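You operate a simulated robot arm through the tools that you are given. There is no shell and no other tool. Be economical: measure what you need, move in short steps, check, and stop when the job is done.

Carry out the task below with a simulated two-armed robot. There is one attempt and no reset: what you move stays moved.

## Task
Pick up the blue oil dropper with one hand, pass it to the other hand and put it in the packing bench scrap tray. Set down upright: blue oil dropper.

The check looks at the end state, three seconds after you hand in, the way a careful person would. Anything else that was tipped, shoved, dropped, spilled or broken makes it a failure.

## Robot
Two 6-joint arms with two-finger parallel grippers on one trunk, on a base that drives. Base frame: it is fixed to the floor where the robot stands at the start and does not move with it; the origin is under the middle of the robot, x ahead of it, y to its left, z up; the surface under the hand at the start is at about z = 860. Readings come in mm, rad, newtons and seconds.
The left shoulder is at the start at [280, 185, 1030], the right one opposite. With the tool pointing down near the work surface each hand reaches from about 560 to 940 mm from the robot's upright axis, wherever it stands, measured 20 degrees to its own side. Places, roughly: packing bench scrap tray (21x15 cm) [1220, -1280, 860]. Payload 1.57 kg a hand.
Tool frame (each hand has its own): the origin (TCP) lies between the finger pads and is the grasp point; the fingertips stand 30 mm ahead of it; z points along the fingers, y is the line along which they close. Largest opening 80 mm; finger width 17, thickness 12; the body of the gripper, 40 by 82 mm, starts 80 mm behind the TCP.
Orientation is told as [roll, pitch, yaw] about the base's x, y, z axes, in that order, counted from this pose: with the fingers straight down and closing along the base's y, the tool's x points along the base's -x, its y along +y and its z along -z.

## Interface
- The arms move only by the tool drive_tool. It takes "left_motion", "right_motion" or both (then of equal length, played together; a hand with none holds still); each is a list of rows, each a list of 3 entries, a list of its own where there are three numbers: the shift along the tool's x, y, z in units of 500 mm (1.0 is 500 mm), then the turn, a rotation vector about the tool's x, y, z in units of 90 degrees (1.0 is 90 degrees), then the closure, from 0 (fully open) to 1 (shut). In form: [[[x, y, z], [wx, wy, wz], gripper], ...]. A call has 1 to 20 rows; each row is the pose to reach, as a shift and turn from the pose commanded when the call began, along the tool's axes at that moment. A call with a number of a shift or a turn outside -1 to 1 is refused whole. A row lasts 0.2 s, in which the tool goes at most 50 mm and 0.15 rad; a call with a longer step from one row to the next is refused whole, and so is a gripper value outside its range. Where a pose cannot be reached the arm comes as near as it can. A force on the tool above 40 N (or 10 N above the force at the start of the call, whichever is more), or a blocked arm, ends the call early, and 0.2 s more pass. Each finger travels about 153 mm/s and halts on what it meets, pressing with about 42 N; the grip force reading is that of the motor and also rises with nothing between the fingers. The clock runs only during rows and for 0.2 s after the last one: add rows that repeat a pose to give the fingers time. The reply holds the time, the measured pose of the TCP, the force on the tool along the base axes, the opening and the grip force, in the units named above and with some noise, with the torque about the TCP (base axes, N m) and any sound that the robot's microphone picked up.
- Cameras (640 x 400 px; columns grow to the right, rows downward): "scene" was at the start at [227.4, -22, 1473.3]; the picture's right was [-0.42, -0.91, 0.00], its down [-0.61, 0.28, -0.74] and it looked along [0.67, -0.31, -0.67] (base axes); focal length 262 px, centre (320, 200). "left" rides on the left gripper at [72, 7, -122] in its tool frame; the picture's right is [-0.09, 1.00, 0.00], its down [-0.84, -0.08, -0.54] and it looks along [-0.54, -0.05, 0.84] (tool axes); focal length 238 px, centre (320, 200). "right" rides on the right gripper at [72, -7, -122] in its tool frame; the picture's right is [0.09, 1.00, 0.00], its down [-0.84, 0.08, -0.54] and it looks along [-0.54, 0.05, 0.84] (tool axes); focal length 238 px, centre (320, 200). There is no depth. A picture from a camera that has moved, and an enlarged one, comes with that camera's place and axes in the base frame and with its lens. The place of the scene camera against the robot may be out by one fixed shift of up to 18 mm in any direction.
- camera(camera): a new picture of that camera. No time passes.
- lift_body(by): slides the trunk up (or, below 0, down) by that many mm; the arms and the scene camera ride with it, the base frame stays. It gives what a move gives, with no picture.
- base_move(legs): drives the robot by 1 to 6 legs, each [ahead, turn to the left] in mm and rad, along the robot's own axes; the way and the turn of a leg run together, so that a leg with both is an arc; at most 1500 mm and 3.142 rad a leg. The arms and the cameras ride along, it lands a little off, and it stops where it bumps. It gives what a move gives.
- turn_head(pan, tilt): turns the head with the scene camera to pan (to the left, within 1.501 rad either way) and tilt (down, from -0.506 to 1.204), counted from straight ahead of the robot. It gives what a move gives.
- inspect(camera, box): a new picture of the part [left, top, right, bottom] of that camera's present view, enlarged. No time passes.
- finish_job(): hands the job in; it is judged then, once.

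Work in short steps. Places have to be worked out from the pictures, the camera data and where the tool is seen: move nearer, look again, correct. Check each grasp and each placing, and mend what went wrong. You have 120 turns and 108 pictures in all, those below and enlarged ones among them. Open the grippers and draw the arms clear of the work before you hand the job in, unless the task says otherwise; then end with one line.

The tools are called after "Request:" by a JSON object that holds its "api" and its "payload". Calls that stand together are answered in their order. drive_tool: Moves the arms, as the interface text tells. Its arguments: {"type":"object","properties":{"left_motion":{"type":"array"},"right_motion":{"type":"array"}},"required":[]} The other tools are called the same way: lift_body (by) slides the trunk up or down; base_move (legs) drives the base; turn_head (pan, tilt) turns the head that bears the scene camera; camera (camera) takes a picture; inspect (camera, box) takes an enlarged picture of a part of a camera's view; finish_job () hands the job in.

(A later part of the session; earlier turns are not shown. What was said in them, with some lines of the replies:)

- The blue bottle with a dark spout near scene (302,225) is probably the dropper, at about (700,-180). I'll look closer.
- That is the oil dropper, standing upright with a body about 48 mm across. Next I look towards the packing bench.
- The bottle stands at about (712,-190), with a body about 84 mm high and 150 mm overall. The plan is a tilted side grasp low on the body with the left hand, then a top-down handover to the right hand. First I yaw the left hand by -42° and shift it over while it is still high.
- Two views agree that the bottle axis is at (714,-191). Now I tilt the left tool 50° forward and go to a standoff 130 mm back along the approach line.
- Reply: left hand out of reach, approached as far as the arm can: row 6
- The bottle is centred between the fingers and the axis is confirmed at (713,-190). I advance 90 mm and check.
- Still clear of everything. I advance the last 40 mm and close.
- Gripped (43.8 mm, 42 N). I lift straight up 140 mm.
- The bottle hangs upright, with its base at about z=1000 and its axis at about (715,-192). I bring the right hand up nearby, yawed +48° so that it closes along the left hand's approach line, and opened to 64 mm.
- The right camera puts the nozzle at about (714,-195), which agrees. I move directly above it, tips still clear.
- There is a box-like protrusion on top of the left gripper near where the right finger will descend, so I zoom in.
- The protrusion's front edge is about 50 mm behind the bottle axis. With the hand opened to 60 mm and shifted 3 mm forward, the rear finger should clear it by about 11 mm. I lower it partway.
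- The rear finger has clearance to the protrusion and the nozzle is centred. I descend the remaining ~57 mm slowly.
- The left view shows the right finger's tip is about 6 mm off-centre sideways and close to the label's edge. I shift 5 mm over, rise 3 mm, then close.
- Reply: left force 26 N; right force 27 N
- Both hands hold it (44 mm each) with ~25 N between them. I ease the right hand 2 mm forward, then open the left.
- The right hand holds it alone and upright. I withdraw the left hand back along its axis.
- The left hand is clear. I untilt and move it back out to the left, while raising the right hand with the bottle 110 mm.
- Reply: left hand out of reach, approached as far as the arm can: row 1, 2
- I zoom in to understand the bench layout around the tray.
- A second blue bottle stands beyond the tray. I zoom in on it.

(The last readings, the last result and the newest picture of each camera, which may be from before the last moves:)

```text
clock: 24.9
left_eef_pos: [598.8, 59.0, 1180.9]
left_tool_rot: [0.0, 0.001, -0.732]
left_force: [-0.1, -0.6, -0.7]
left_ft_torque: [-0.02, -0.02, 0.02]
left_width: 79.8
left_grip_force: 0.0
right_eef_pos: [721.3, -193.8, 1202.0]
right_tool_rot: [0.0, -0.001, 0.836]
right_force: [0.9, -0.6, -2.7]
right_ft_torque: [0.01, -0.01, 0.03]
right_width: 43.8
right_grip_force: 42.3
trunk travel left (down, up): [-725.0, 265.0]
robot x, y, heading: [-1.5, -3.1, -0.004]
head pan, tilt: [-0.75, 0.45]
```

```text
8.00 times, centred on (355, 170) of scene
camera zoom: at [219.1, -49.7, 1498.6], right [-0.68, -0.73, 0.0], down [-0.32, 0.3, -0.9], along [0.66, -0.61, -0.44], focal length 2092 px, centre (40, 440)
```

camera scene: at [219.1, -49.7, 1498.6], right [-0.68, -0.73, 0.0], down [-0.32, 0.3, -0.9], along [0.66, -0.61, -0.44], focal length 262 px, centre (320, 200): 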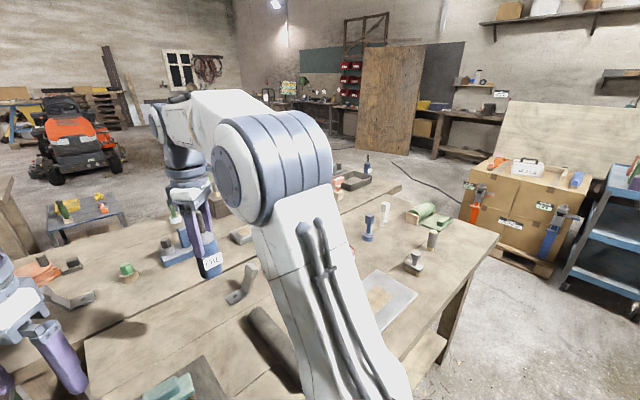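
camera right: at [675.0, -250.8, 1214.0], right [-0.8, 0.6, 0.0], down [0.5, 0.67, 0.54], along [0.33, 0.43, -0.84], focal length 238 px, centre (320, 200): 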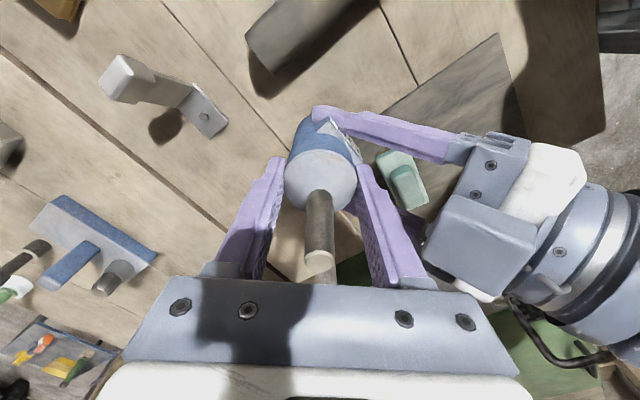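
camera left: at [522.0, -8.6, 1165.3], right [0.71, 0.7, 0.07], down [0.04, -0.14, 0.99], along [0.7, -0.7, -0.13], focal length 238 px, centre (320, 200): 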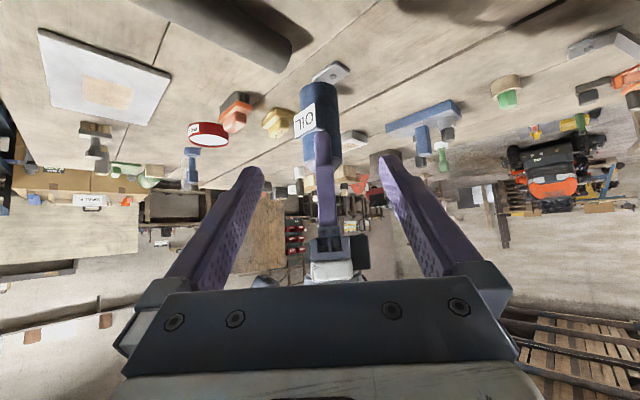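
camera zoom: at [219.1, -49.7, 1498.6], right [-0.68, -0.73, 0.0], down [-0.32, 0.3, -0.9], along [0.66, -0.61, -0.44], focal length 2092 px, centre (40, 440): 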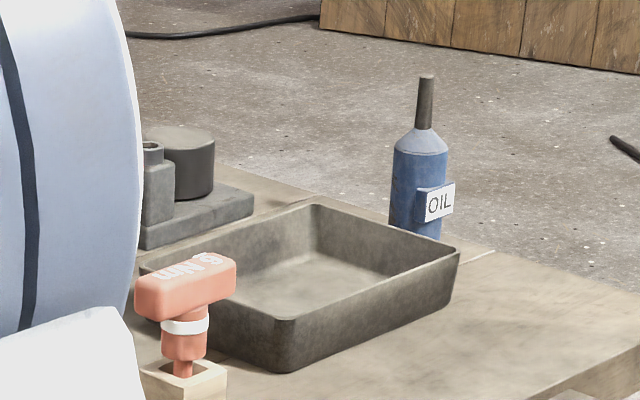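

Request:
{"api": "inspect", "payload": {"camera": "scene", "box": [170, 190, 250, 290]}}

Request:
{"api": "turn_head", "payload": {"pan": 0.3, "tilt": 0.5}}

Request:
{"api": "camera", "payload": {"camera": "scene"}}

```text
4.00 times, centred on (210, 240) of scene
camera zoom: at [219.1, -49.7, 1498.6], right [-0.68, -0.73, 0.0], down [-0.32, 0.3, -0.9], along [0.66, -0.61, -0.44], focal length 1046 px, centre (760, 40)
```

zoom: 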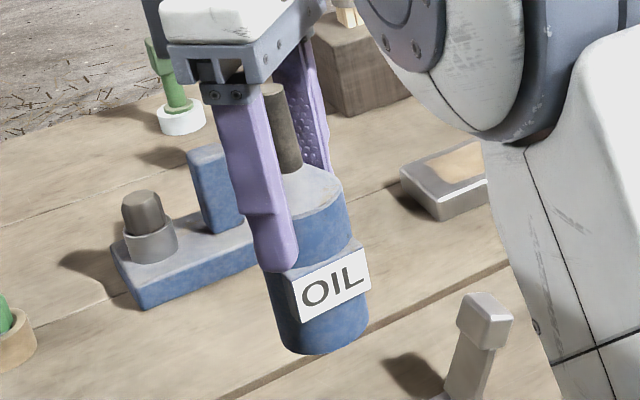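

```text
clock: 26.2
left_eef_pos: [598.6, 58.5, 1180.4]
left_tool_rot: [0.001, 0.002, -0.733]
left_force: [0.3, -0.3, -0.6]
left_ft_torque: [-0.02, 0.01, 0.01]
left_width: 79.8
left_grip_force: 0.0
right_eef_pos: [721.6, -194.0, 1201.7]
right_tool_rot: [0.001, 0.0, 0.84]
right_force: [0.3, 0.1, -2.9]
right_ft_torque: [-0.01, 0.03, -0.01]
right_width: 43.8
right_grip_force: 41.8
trunk travel left (down, up): [-725.0, 265.0]
robot x, y, heading: [-2.7, 0.8, 0.002]
head pan, tilt: [0.3, 0.499]
```

```text
68 pictures are left
camera scene: at [238.8, 39.8, 1494.2], right [0.29, -0.96, 0.0], down [-0.46, -0.14, -0.88], along [0.84, 0.26, -0.48], focal length 262 px, centre (320, 200)
```

scene: 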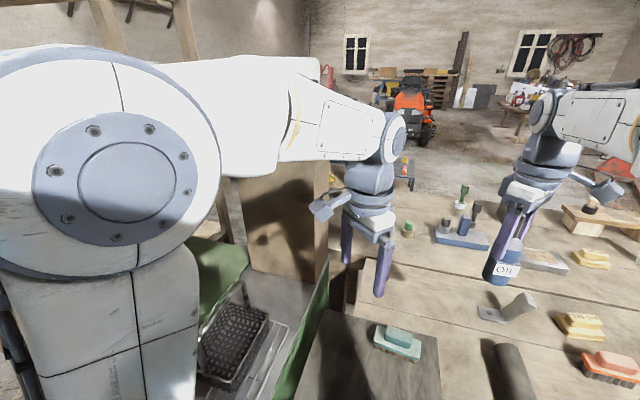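

I hold the matching dropper; the far one is just another object to leave alone. The route: back off, turn right, go round the right end of the workbench and stand near (620,-1850) facing the tray. First I raise the trunk 120 mm and back up.

Request:
{"api": "lift_body", "payload": {"by": 120}}

Request:
{"api": "base_move", "payload": {"legs": [[-250, 0]]}}

Request:
{"api": "turn_head", "payload": {"pan": -1.45, "tilt": 0.6}}

Request:
{"api": "camera", "payload": {"camera": "scene"}}

Request:
{"api": "camera", "payload": {"camera": "right"}}

```text
clock: 27.7
left_eef_pos: [599.9, 59.1, 1300.7]
left_tool_rot: [0.002, -0.001, -0.734]
left_force: [1.0, 0.1, 0.0]
left_ft_torque: [0.0, -0.01, 0.02]
left_width: 80.0
left_grip_force: 0.1
right_eef_pos: [720.1, -193.8, 1321.8]
right_tool_rot: [0.001, 0.0, 0.837]
right_force: [0.2, -0.7, -2.7]
right_ft_torque: [0.01, 0.0, 0.0]
right_width: 43.7
right_grip_force: 42.4
trunk travel left (down, up): [-845.0, 145.0]
robot x, y, heading: [3.1, -2.2, -0.0]
head pan, tilt: [0.3, 0.499]
```

```text
clock: 29.6
left_eef_pos: [341.3, 61.8, 1300.2]
left_tool_rot: [0.001, 0.0, -0.725]
left_force: [-1.0, 0.1, 0.5]
left_ft_torque: [0.03, -0.02, 0.0]
left_width: 80.1
left_grip_force: 0.0
right_eef_pos: [465.2, -189.7, 1322.4]
right_tool_rot: [0.0, 0.0, 0.845]
right_force: [-0.1, 0.8, -1.6]
right_ft_torque: [-0.01, 0.07, 0.05]
right_width: 43.9
right_grip_force: 41.9
trunk travel left (down, up): [-845.0, 145.0]
robot x, y, heading: [-257.8, -3.0, 0.008]
head pan, tilt: [0.3, 0.499]
```

```text
clock: 31.4
left_eef_pos: [341.6, 62.1, 1301.1]
left_tool_rot: [0.0, -0.001, -0.726]
left_force: [-0.2, 0.1, -0.9]
left_ft_torque: [0.01, 0.01, -0.02]
left_width: 80.1
left_grip_force: 0.0
right_eef_pos: [464.0, -190.3, 1322.6]
right_tool_rot: [-0.001, 0.001, 0.844]
right_force: [-0.6, -0.1, -2.8]
right_ft_torque: [0.03, -0.04, -0.01]
right_width: 43.8
right_grip_force: 42.1
trunk travel left (down, up): [-845.0, 145.0]
robot x, y, heading: [-257.5, 2.2, 0.005]
head pan, tilt: [-1.45, 0.6]
```

```text
67 pictures are left
camera scene: at [-94.2, -74.5, 1605.2], right [-0.99, -0.13, 0.0], down [-0.07, 0.56, -0.83], along [0.1, -0.82, -0.56], focal length 262 px, centre (320, 200)
```

scene: 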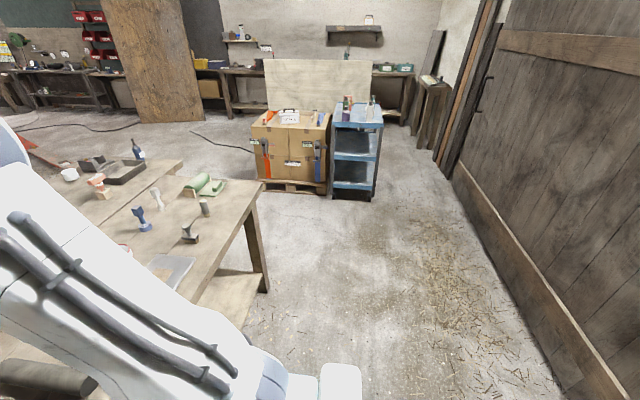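

```text
66 pictures are left
camera right: at [421.3, -247.0, 1444.4], right [-0.81, 0.59, 0.0], down [0.5, 0.68, 0.54], along [0.32, 0.44, -0.84], focal length 238 px, centre (320, 200)
```

right: 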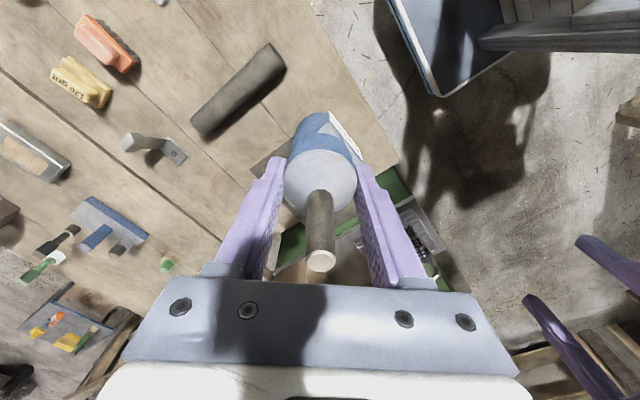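

The way is free: bench corner at about (376,-1270), boxes and cart beyond y=-2580. I turn right and drive along the first leg.

Request:
{"api": "base_move", "payload": {"legs": [[0, -1.37], [900, 0]]}}

Request:
{"api": "turn_head", "payload": {"pan": 0.6, "tilt": 0.6}}

Request:
{"api": "camera", "payload": {"camera": "scene"}}

```text
clock: 39.6
left_eef_pos: [52.2, -1473.9, 1300.2]
left_tool_rot: [-0.001, 0.001, -2.135]
left_force: [-0.4, 1.0, 0.5]
left_ft_torque: [-0.02, 0.02, -0.02]
left_width: 79.7
left_grip_force: 0.1
right_eef_pos: [-175.6, -1635.7, 1321.4]
right_tool_rot: [0.0, 0.001, -0.564]
right_force: [-0.1, -0.2, -2.2]
right_ft_torque: [-0.03, -0.01, 0.0]
right_width: 43.5
right_grip_force: 42.3
trunk travel left (down, up): [-845.0, 145.0]
robot x, y, heading: [-107.9, -891.0, -1.402]
head pan, tilt: [-1.45, 0.6]
```

```text
clock: 41.5
left_eef_pos: [52.1, -1472.6, 1299.9]
left_tool_rot: [-0.001, -0.001, -2.134]
left_force: [0.0, 0.4, 1.1]
left_ft_torque: [0.0, 0.01, 0.0]
left_width: 80.1
left_grip_force: 0.1
right_eef_pos: [-176.8, -1635.3, 1322.6]
right_tool_rot: [0.001, 0.0, -0.564]
right_force: [0.4, 0.5, -2.5]
right_ft_torque: [-0.03, 0.0, 0.01]
right_width: 43.9
right_grip_force: 42.7
trunk travel left (down, up): [-845.0, 145.0]
robot x, y, heading: [-107.6, -892.9, -1.402]
head pan, tilt: [0.6, 0.6]
```

```text
65 pictures are left
camera scene: at [-27.5, -1100.5, 1605.1], right [-0.72, -0.7, 0.0], down [-0.39, 0.41, -0.83], along [0.57, -0.59, -0.57], focal length 262 px, centre (320, 200)
```

scene: 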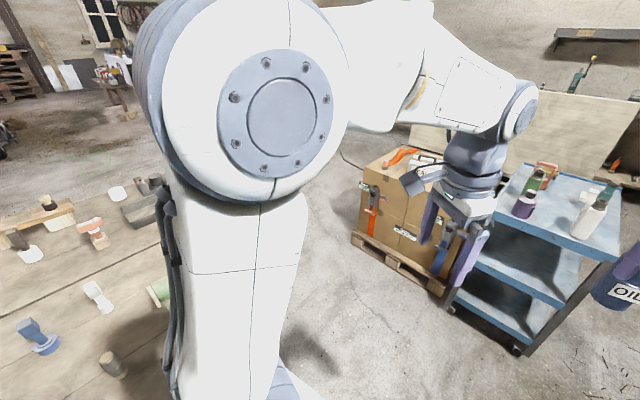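

The cart and boxes start near y≈-2450 and the hands pass well above them. I continue 950 mm, turn left and drive 560 mm.

Request:
{"api": "base_move", "payload": {"legs": [[950, 0], [0, 1.38], [560, 0]]}}

Request:
{"api": "turn_head", "payload": {"pan": 0.5, "tilt": 0.6}}

Request:
{"api": "camera", "payload": {"camera": "scene"}}

```text
clock: 52.6
left_eef_pos: [1200.5, -1796.9, 1300.7]
left_tool_rot: [-0.001, 0.0, -0.762]
left_force: [0.2, 0.1, -0.8]
left_ft_torque: [-0.02, 0.01, 0.01]
left_width: 80.0
left_grip_force: 0.1
right_eef_pos: [1314.0, -2052.1, 1321.1]
right_tool_rot: [0.0, -0.001, 0.81]
right_force: [0.5, 0.9, -2.5]
right_ft_torque: [0.01, -0.03, 0.03]
right_width: 43.9
right_grip_force: 41.9
trunk travel left (down, up): [-845.0, 145.0]
robot x, y, heading: [597.5, -1838.2, -0.027]
head pan, tilt: [0.6, 0.6]
```

```text
clock: 53.3
left_eef_pos: [1199.8, -1796.4, 1300.2]
left_tool_rot: [-0.001, 0.0, -0.761]
left_force: [0.3, -0.1, -0.5]
left_ft_torque: [0.04, -0.01, 0.03]
left_width: 80.0
left_grip_force: 0.1
right_eef_pos: [1314.1, -2052.8, 1321.9]
right_tool_rot: [0.0, -0.001, 0.809]
right_force: [1.3, 0.0, -1.7]
right_ft_torque: [0.0, 0.04, 0.03]
right_width: 43.8
right_grip_force: 41.7
trunk travel left (down, up): [-845.0, 145.0]
robot x, y, heading: [598.1, -1839.0, -0.027]
head pan, tilt: [0.499, 0.6]
```

```text
64 pictures are left
camera scene: at [829.6, -1790.5, 1605.2], right [0.45, -0.89, 0.0], down [-0.5, -0.26, -0.83], along [0.73, 0.38, -0.56], focal length 262 px, centre (320, 200)
```

scene: 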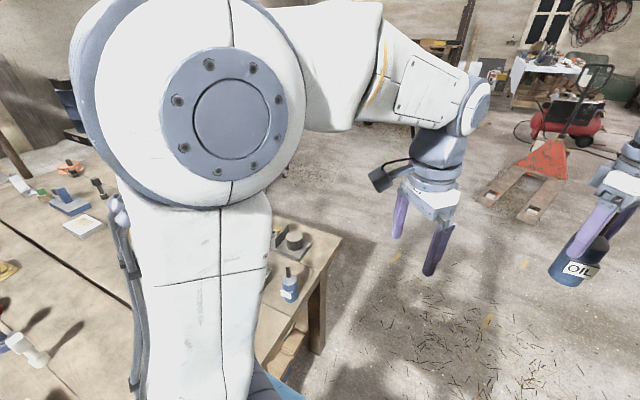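

Now at (598,-1839). I turn left 0.95 rad to face the tray and look.

Request:
{"api": "base_move", "payload": {"legs": [[0, 0.95]]}}

Request:
{"api": "turn_head", "payload": {"pan": -0.1, "tilt": 0.75}}

Request:
{"api": "camera", "payload": {"camera": "scene"}}

Request:
{"api": "camera", "payload": {"camera": "right"}}

```text
clock: 56.1
left_eef_pos: [915.8, -1325.9, 1301.1]
left_tool_rot: [-0.001, 0.0, 0.188]
left_force: [-0.5, -0.3, 0.3]
left_ft_torque: [0.03, 0.01, 0.01]
left_width: 80.1
left_grip_force: 0.2
right_eef_pos: [1188.7, -1381.9, 1322.1]
right_tool_rot: [0.002, 0.0, 1.759]
right_force: [-0.2, -0.3, -2.4]
right_ft_torque: [0.0, -0.01, 0.01]
right_width: 43.9
right_grip_force: 41.9
trunk travel left (down, up): [-845.0, 145.0]
robot x, y, heading: [597.7, -1837.6, 0.924]
head pan, tilt: [0.499, 0.6]
```

```text
clock: 57.1
left_eef_pos: [913.6, -1324.7, 1301.3]
left_tool_rot: [0.0, 0.0, 0.187]
left_force: [0.7, -0.9, 0.6]
left_ft_torque: [-0.03, -0.03, -0.02]
left_width: 80.0
left_grip_force: 0.1
right_eef_pos: [1188.5, -1381.5, 1321.3]
right_tool_rot: [-0.001, -0.002, 1.759]
right_force: [-0.3, -0.4, -2.9]
right_ft_torque: [-0.01, 0.01, -0.04]
right_width: 43.6
right_grip_force: 42.3
trunk travel left (down, up): [-845.0, 145.0]
robot x, y, heading: [601.9, -1839.1, 0.925]
head pan, tilt: [-0.099, 0.75]
```

```text
63 pictures are left
camera scene: at [743.8, -1637.6, 1592.3], right [0.73, -0.68, 0.0], down [-0.46, -0.5, -0.73], along [0.5, 0.54, -0.68], focal length 262 px, centre (320, 200)
```

scene: 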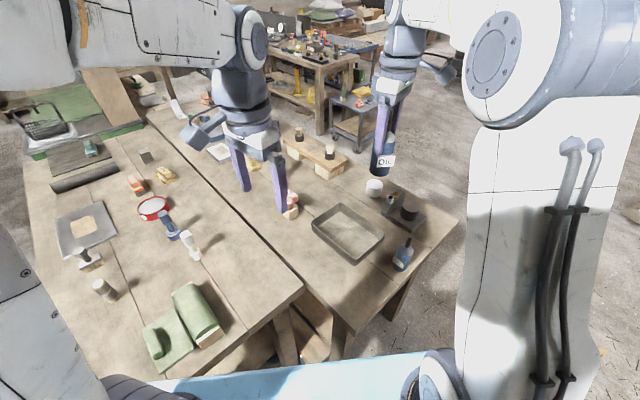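

```text
62 pictures are left
camera right: at [1208.0, -1450.4, 1444.4], right [-0.96, -0.28, 0.0], down [-0.23, 0.81, 0.54], along [-0.15, 0.52, -0.84], focal length 238 px, centre (320, 200)
```

right: 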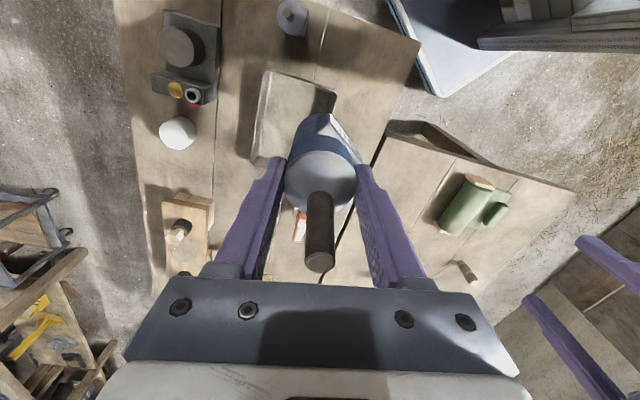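

The tray centre works out to (1225,-1277), 150 mm across x and 210 mm along y. I lower the trunk back 120 mm, then slide the bottle over the tray centre while still high.

Request:
{"api": "lift_body", "payload": {"by": -120}}

Request:
{"api": "drive_tool", "payload": {"right_motion": [[[-0.032, -0.0185, 0], [0, 0, 0], 0.7], [[-0.064, -0.037, 0], [0, 0, 0], 0.7], [[-0.096, -0.0554, 0], [0, 0, 0], 0.7], [[-0.128, -0.0739, 0], [0, 0, 0], 0.7], [[-0.16, -0.0924, 0], [0, 0, 0], 0.7], [[-0.1916, -0.1108, 0], [0, 0, 0], 0.7], [[-0.1916, -0.1108, 0], [0, 0, 0], 0.7]]}}

Request:
{"api": "camera", "payload": {"camera": "right"}}

Request:
{"api": "camera", "payload": {"camera": "scene"}}

Request:
{"api": "camera", "payload": {"camera": "left"}}

```text
clock: 58.6
left_eef_pos: [914.2, -1326.2, 1180.7]
left_tool_rot: [-0.001, 0.0, 0.188]
left_force: [0.3, 0.3, 0.2]
left_ft_torque: [0.01, 0.02, -0.01]
left_width: 80.0
left_grip_force: 0.1
right_eef_pos: [1188.5, -1381.8, 1202.0]
right_tool_rot: [0.0, 0.0, 1.759]
right_force: [0.1, 0.2, -2.5]
right_ft_torque: [0.02, 0.01, -0.01]
right_width: 44.0
right_grip_force: 42.1
trunk travel left (down, up): [-725.0, 265.0]
robot x, y, heading: [598.3, -1840.8, 0.923]
head pan, tilt: [-0.099, 0.75]
```

```text
clock: 60.2
left_eef_pos: [914.3, -1325.8, 1180.8]
left_tool_rot: [0.0, 0.001, 0.189]
left_force: [0.2, 0.5, -0.1]
left_ft_torque: [0.0, -0.02, 0.02]
left_width: 79.9
left_grip_force: 0.0
right_eef_pos: [1223.5, -1276.5, 1202.8]
right_tool_rot: [0.003, 0.002, 1.76]
right_force: [0.3, 0.2, -2.7]
right_ft_torque: [-0.03, 0.03, 0.0]
right_width: 43.7
right_grip_force: 42.3
trunk travel left (down, up): [-725.0, 265.0]
robot x, y, heading: [598.0, -1837.3, 0.922]
head pan, tilt: [-0.099, 0.75]
```

```text
61 pictures are left
camera right: at [1243.4, -1346.0, 1324.9], right [-0.96, -0.28, 0.0], down [-0.23, 0.81, 0.54], along [-0.15, 0.52, -0.84], focal length 238 px, centre (320, 200)
```

right: 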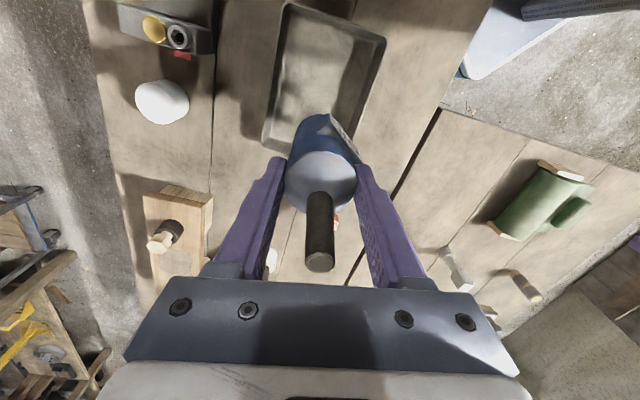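

```text
60 pictures are left
camera scene: at [744.0, -1637.3, 1472.2], right [0.73, -0.68, 0.0], down [-0.46, -0.5, -0.73], along [0.5, 0.54, -0.68], focal length 262 px, centre (320, 200)
```

scene: 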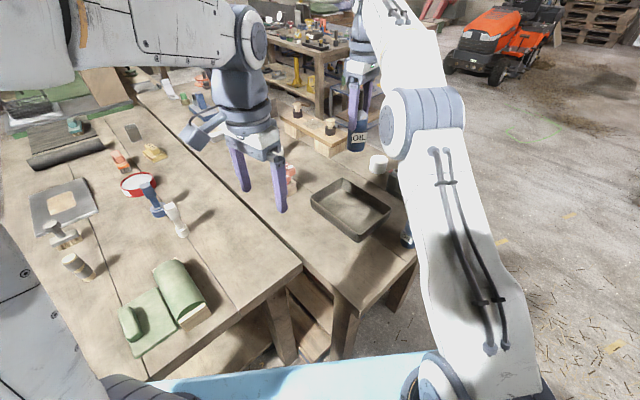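

```text
59 pictures are left
camera left: at [842.2, -1332.2, 1303.2], right [-0.1, 1.0, 0.0], down [0.84, 0.08, 0.54], along [0.54, 0.05, -0.84], focal length 238 px, centre (320, 200)
```

left: 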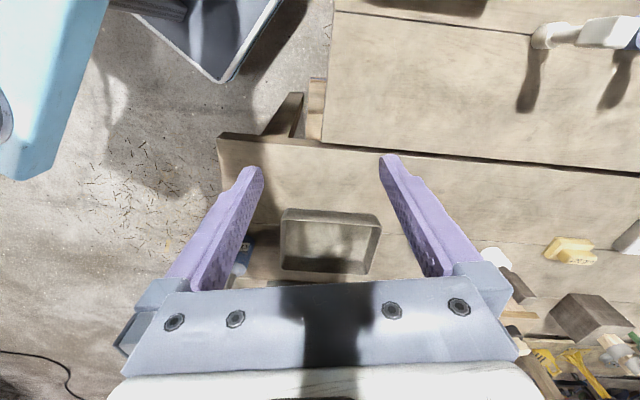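

The bottle is centred over the tray; three views agree within ~10 mm. I lower 190 mm, leaving about 55 mm to go.

Request:
{"api": "drive_tool", "payload": {"right_motion": [[[0, 0, 0.06], [0, 0, 0], 0.7], [[0, 0, 0.12], [0, 0, 0], 0.7], [[0, 0, 0.18], [0, 0, 0], 0.7], [[0, 0, 0.24], [0, 0, 0], 0.7], [[0, 0, 0.3], [0, 0, 0], 0.7], [[0, 0, 0.34], [0, 0, 0], 0.7], [[0, 0, 0.38], [0, 0, 0], 0.7], [[0, 0, 0.38], [0, 0, 0], 0.7]]}}

Request:
{"api": "camera", "payload": {"camera": "right"}}

Request:
{"api": "camera", "payload": {"camera": "left"}}

Request:
{"api": "inspect", "payload": {"camera": "scene", "box": [280, 110, 440, 260]}}

```text
clock: 62.0
left_eef_pos: [915.3, -1325.9, 1180.9]
left_tool_rot: [0.001, 0.002, 0.189]
left_force: [0.0, -0.2, -0.4]
left_ft_torque: [-0.02, 0.0, -0.02]
left_width: 79.9
left_grip_force: 0.1
right_eef_pos: [1225.6, -1275.7, 1012.7]
right_tool_rot: [0.0, 0.0, 1.759]
right_force: [0.5, 0.1, -1.9]
right_ft_torque: [0.02, -0.01, -0.02]
right_width: 43.9
right_grip_force: 41.9
trunk travel left (down, up): [-725.0, 265.0]
robot x, y, heading: [600.5, -1842.4, 0.92]
head pan, tilt: [-0.099, 0.75]
```

```text
58 pictures are left
camera right: at [1244.4, -1345.2, 1135.4], right [-0.96, -0.28, 0.0], down [-0.23, 0.81, 0.54], along [-0.15, 0.52, -0.84], focal length 238 px, centre (320, 200)
```

right: 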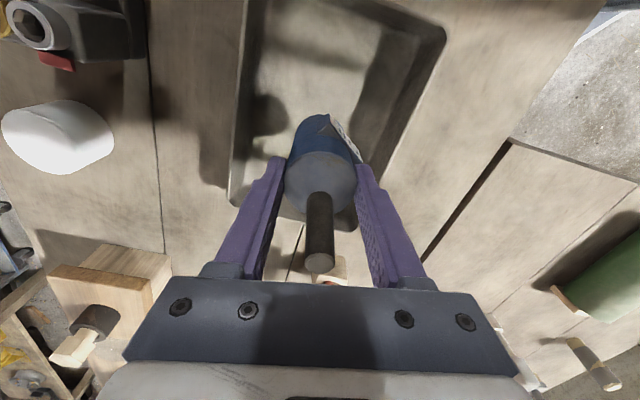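

```text
57 pictures are left
camera left: at [842.1, -1332.4, 1303.3], right [-0.1, 1.0, 0.0], down [0.84, 0.08, 0.54], along [0.54, 0.05, -0.84], focal length 238 px, centre (320, 200)
```

left: 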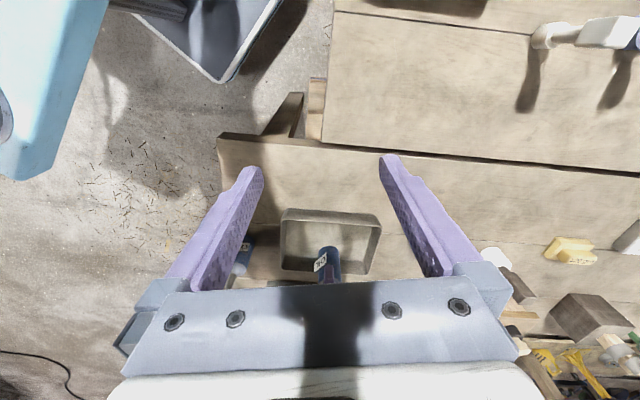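

```text
2.67 times, centred on (360, 185) of scene
camera zoom: at [743.9, -1637.5, 1472.2], right [0.73, -0.68, 0.0], down [-0.46, -0.5, -0.73], along [0.5, 0.54, -0.68], focal length 697 px, centre (213, 240)
```

zoom: 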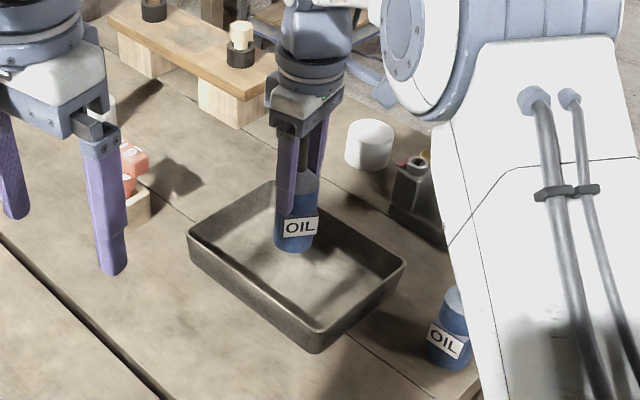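

All clear. I lower another 46 mm.

Request:
{"api": "drive_tool", "payload": {"right_motion": [[[0, 0, 0.03], [0, 0, 0], 0.7], [[0, 0, 0.06], [0, 0, 0], 0.7], [[0, 0, 0.08], [0, 0, 0], 0.7], [[0, 0, 0.092], [0, 0, 0], 0.7], [[0, 0, 0.092], [0, 0, 0], 0.7]]}}

Request:
{"api": "inspect", "payload": {"camera": "scene", "box": [310, 140, 410, 230]}}

```text
clock: 63.2
left_eef_pos: [915.0, -1326.9, 1181.0]
left_tool_rot: [0.0, 0.0, 0.189]
left_force: [1.1, -0.2, -0.4]
left_ft_torque: [-0.02, 0.04, 0.0]
left_width: 79.6
left_grip_force: 0.0
right_eef_pos: [1225.3, -1278.4, 966.9]
right_tool_rot: [0.0, -0.001, 1.758]
right_force: [0.3, -0.3, -1.9]
right_ft_torque: [0.0, -0.02, -0.02]
right_width: 43.8
right_grip_force: 42.4
trunk travel left (down, up): [-725.0, 265.0]
robot x, y, heading: [600.0, -1839.0, 0.923]
head pan, tilt: [-0.099, 0.75]
```

```text
4.44 times, centred on (360, 185) of scene
camera zoom: at [743.8, -1637.6, 1472.3], right [0.73, -0.68, 0.0], down [-0.46, -0.5, -0.73], along [0.5, 0.54, -0.68], focal length 1162 px, centre (142, 267)
```

zoom: 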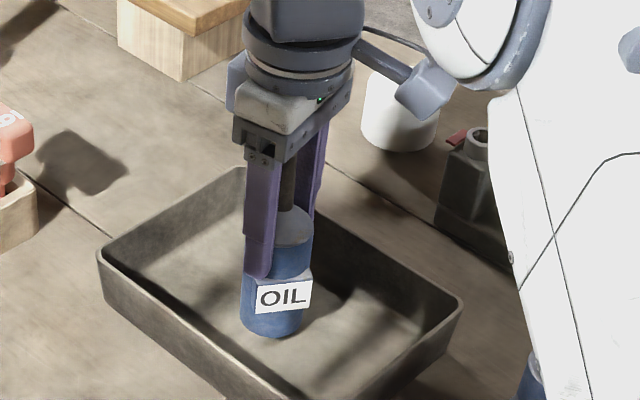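

Now small steps of 2 mm, watching the force for contact.

Request:
{"api": "drive_tool", "payload": {"right_motion": [[[0, 0, 0.004], [0, 0, 0], 0.7], [[0, 0, 0.008], [0, 0, 0], 0.7], [[0, 0, 0.012], [0, 0, 0], 0.7], [[0, 0, 0.012], [0, 0, 0], 0.7]]}}

```text
clock: 64.2
left_eef_pos: [914.0, -1325.8, 1179.8]
left_tool_rot: [-0.001, 0.0, 0.188]
left_force: [0.0, 1.4, -0.1]
left_ft_torque: [0.02, 0.02, -0.02]
left_width: 80.0
left_grip_force: 0.1
right_eef_pos: [1224.7, -1278.0, 961.0]
right_tool_rot: [0.0, 0.0, 1.759]
right_force: [0.7, -0.8, -2.8]
right_ft_torque: [0.0, -0.01, 0.01]
right_width: 44.1
right_grip_force: 42.1
trunk travel left (down, up): [-725.0, 265.0]
robot x, y, heading: [600.0, -1839.2, 0.927]
head pan, tilt: [-0.099, 0.75]
```

Request:
{"api": "drive_tool", "payload": {"right_motion": [[[0, 0, 0.003], [0, 0, 0], 0.7], [[0, 0, 0.006], [0, 0, 0], 0.7], [[0, 0, 0.006], [0, 0, 0], 0.7]]}}

```text
clock: 65.0
left_eef_pos: [914.0, -1325.5, 1180.3]
left_tool_rot: [0.0, 0.001, 0.188]
left_force: [0.1, -0.7, -1.1]
left_ft_torque: [0.0, 0.01, 0.0]
left_width: 80.3
left_grip_force: 0.0
right_eef_pos: [1224.8, -1277.4, 957.7]
right_tool_rot: [0.0, 0.0, 1.76]
right_force: [0.7, -0.2, -2.3]
right_ft_torque: [0.0, 0.01, -0.03]
right_width: 44.0
right_grip_force: 42.0
trunk travel left (down, up): [-725.0, 265.0]
robot x, y, heading: [600.1, -1841.7, 0.923]
head pan, tilt: [-0.099, 0.75]
```

No contact yet; I continue in 1–2 mm steps.

Request:
{"api": "drive_tool", "payload": {"right_motion": [[[0, 0, 0.003], [0, 0, 0], 0.7], [[0, 0, 0.006], [0, 0, 0], 0.7], [[0, 0, 0.006], [0, 0, 0], 0.7]]}}

```text
clock: 65.8
left_eef_pos: [913.1, -1326.7, 1181.6]
left_tool_rot: [0.0, 0.0, 0.187]
left_force: [-0.1, 0.4, -0.7]
left_ft_torque: [0.0, -0.04, 0.02]
left_width: 80.2
left_grip_force: 0.2
right_eef_pos: [1225.2, -1277.9, 957.3]
right_tool_rot: [-0.003, -0.003, 1.759]
right_force: [-1.5, -3.0, 23.1]
right_ft_torque: [-0.28, 0.54, 0.04]
right_width: 43.7
right_grip_force: 41.9
trunk travel left (down, up): [-725.0, 265.0]
robot x, y, heading: [594.7, -1838.6, 0.92]
head pan, tilt: [-0.099, 0.75]
```

Contact (23 N up). I ease up 2 mm and open the fingers.

Request:
{"api": "drive_tool", "payload": {"right_motion": [[[0, 0, -0.004], [0, 0, 0], 0.7], [[0, 0, -0.004], [0, 0, 0], 0.4], [[0, 0, -0.004], [0, 0, 0], 0.2], [[0, 0, -0.004], [0, 0, 0], 0.1], [[0, 0, -0.004], [0, 0, 0], 0.1]]}}

Request:
{"api": "camera", "payload": {"camera": "right"}}

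Request:
{"api": "inspect", "payload": {"camera": "scene", "box": [310, 140, 410, 230]}}

```text
clock: 67.0
left_eef_pos: [912.9, -1326.3, 1181.2]
left_tool_rot: [0.0, 0.0, 0.187]
left_force: [-0.3, -0.3, 0.0]
left_ft_torque: [-0.03, 0.0, 0.0]
left_width: 80.1
left_grip_force: 0.0
right_eef_pos: [1224.7, -1278.3, 956.7]
right_tool_rot: [0.0, -0.001, 1.759]
right_force: [-0.5, 0.5, -0.8]
right_ft_torque: [0.01, 0.0, 0.0]
right_width: 71.8
right_grip_force: 0.1
trunk travel left (down, up): [-725.0, 265.0]
robot x, y, heading: [602.1, -1842.1, 0.926]
head pan, tilt: [-0.099, 0.75]
```

```text
54 pictures are left
camera right: at [1244.1, -1346.3, 1078.3], right [-0.96, -0.28, 0.0], down [-0.23, 0.81, 0.54], along [-0.15, 0.52, -0.84], focal length 238 px, centre (320, 200)
```

right: 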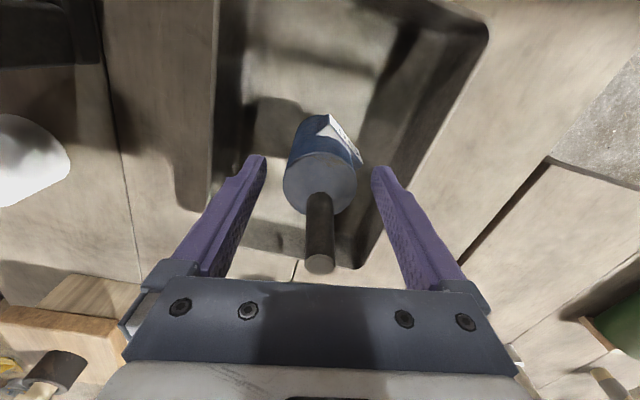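

```text
4.44 times, centred on (360, 185) of scene
camera zoom: at [743.8, -1637.6, 1472.3], right [0.73, -0.68, 0.0], down [-0.46, -0.5, -0.73], along [0.5, 0.54, -0.68], focal length 1162 px, centre (142, 267)
```

zoom: 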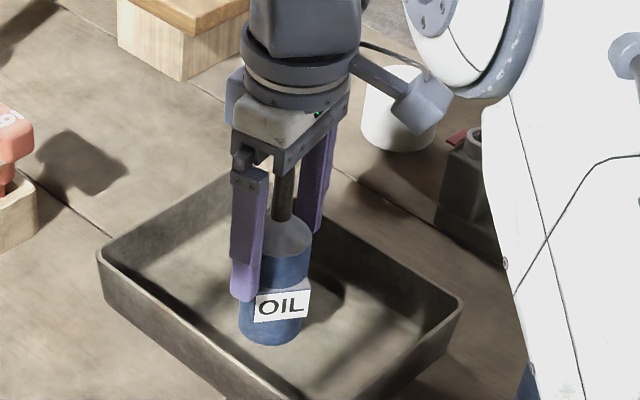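

The bottle stands free and upright. I raise the right hand straight up 200 mm and check.

Request:
{"api": "drive_tool", "payload": {"right_motion": [[[0, 0, -0.02], [0, 0, 0], 0.05], [[0, 0, -0.06], [0, 0, 0], 0.05], [[0, 0, -0.11], [0, 0, 0], 0.05], [[0, 0, -0.17], [0, 0, 0], 0.05], [[0, 0, -0.23], [0, 0, 0], 0], [[0, 0, -0.3], [0, 0, 0], 0], [[0, 0, -0.37], [0, 0, 0], 0], [[0, 0, -0.44], [0, 0, 0], 0], [[0, 0, -0.44], [0, 0, 0], 0]]}}

Request:
{"api": "camera", "payload": {"camera": "right"}}

Request:
{"api": "inspect", "payload": {"camera": "scene", "box": [280, 110, 440, 260]}}

```text
clock: 69.0
left_eef_pos: [914.4, -1326.9, 1181.3]
left_tool_rot: [0.0, -0.001, 0.188]
left_force: [0.0, 0.5, 0.1]
left_ft_torque: [-0.01, 0.02, -0.01]
left_width: 79.7
left_grip_force: 0.3
right_eef_pos: [1224.3, -1274.9, 1175.0]
right_tool_rot: [0.001, 0.001, 1.759]
right_force: [-0.3, 0.8, 0.3]
right_ft_torque: [0.02, 0.03, -0.04]
right_width: 80.1
right_grip_force: 0.1
trunk travel left (down, up): [-725.0, 265.0]
robot x, y, heading: [598.2, -1836.5, 0.927]
head pan, tilt: [-0.099, 0.75]
```

```text
52 pictures are left
camera right: at [1244.0, -1344.4, 1297.7], right [-0.96, -0.28, 0.0], down [-0.23, 0.81, 0.54], along [-0.15, 0.52, -0.84], focal length 238 px, centre (320, 200)
```

right: 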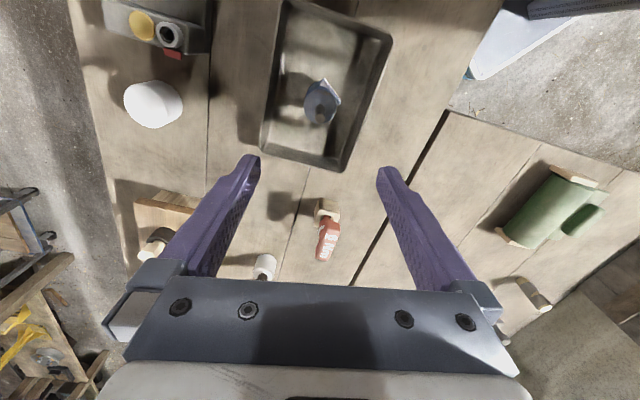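

```text
2.67 times, centred on (360, 185) of scene
camera zoom: at [743.7, -1637.7, 1472.3], right [0.73, -0.68, 0.0], down [-0.46, -0.5, -0.73], along [0.5, 0.54, -0.68], focal length 697 px, centre (213, 240)
```

zoom: 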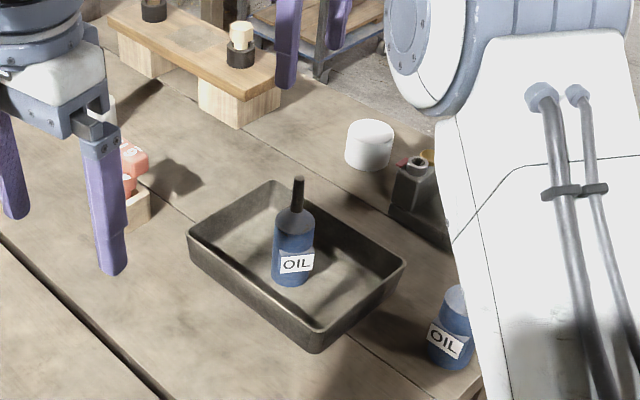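

The dropper stands upright in the tray and nothing else has been disturbed. I back the robot 200 mm so the hands are clear of the work.

Request:
{"api": "base_move", "payload": {"legs": [[-200, 0]]}}

Request:
{"api": "camera", "payload": {"camera": "scene"}}

```text
clock: 70.7
left_eef_pos: [788.9, -1488.1, 1180.6]
left_tool_rot: [-0.001, -0.001, 0.193]
left_force: [0.2, 0.3, -0.6]
left_ft_torque: [-0.01, 0.0, -0.02]
left_width: 80.0
left_grip_force: 0.0
right_eef_pos: [1098.2, -1435.9, 1175.2]
right_tool_rot: [-0.001, 0.0, 1.765]
right_force: [0.3, 0.2, 1.0]
right_ft_torque: [-0.02, 0.04, 0.0]
right_width: 79.8
right_grip_force: 0.0
trunk travel left (down, up): [-725.0, 265.0]
robot x, y, heading: [477.3, -2004.2, 0.927]
head pan, tilt: [-0.099, 0.75]
```

```text
50 pictures are left
camera scene: at [620.0, -1800.2, 1472.2], right [0.74, -0.68, 0.0], down [-0.46, -0.5, -0.73], along [0.49, 0.54, -0.68], focal length 262 px, centre (320, 200)
```

scene: 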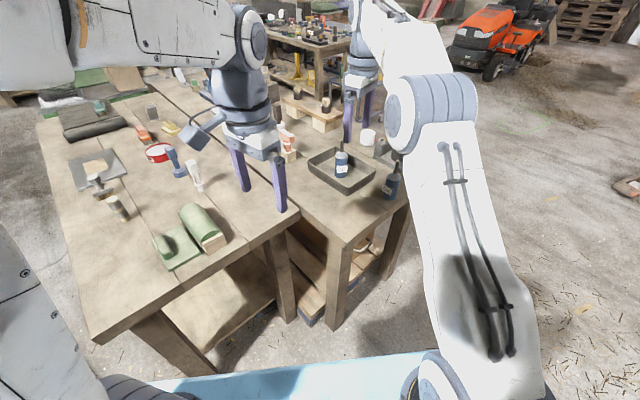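

The dropper is upright in the tray, everything else is in place, and both grippers are open and clear. I hand the job in.

Request:
{"api": "finish_job", "payload": {}}

```text
The job is handed in.
```

The blue oil dropper was picked up with the left hand, passed to the right, and is standing upright in the packing bench scrap tray; I saw nothing else disturbed. (A second, identical-looking dropper was already on the packing bench beside the tray, and I left it alone.)
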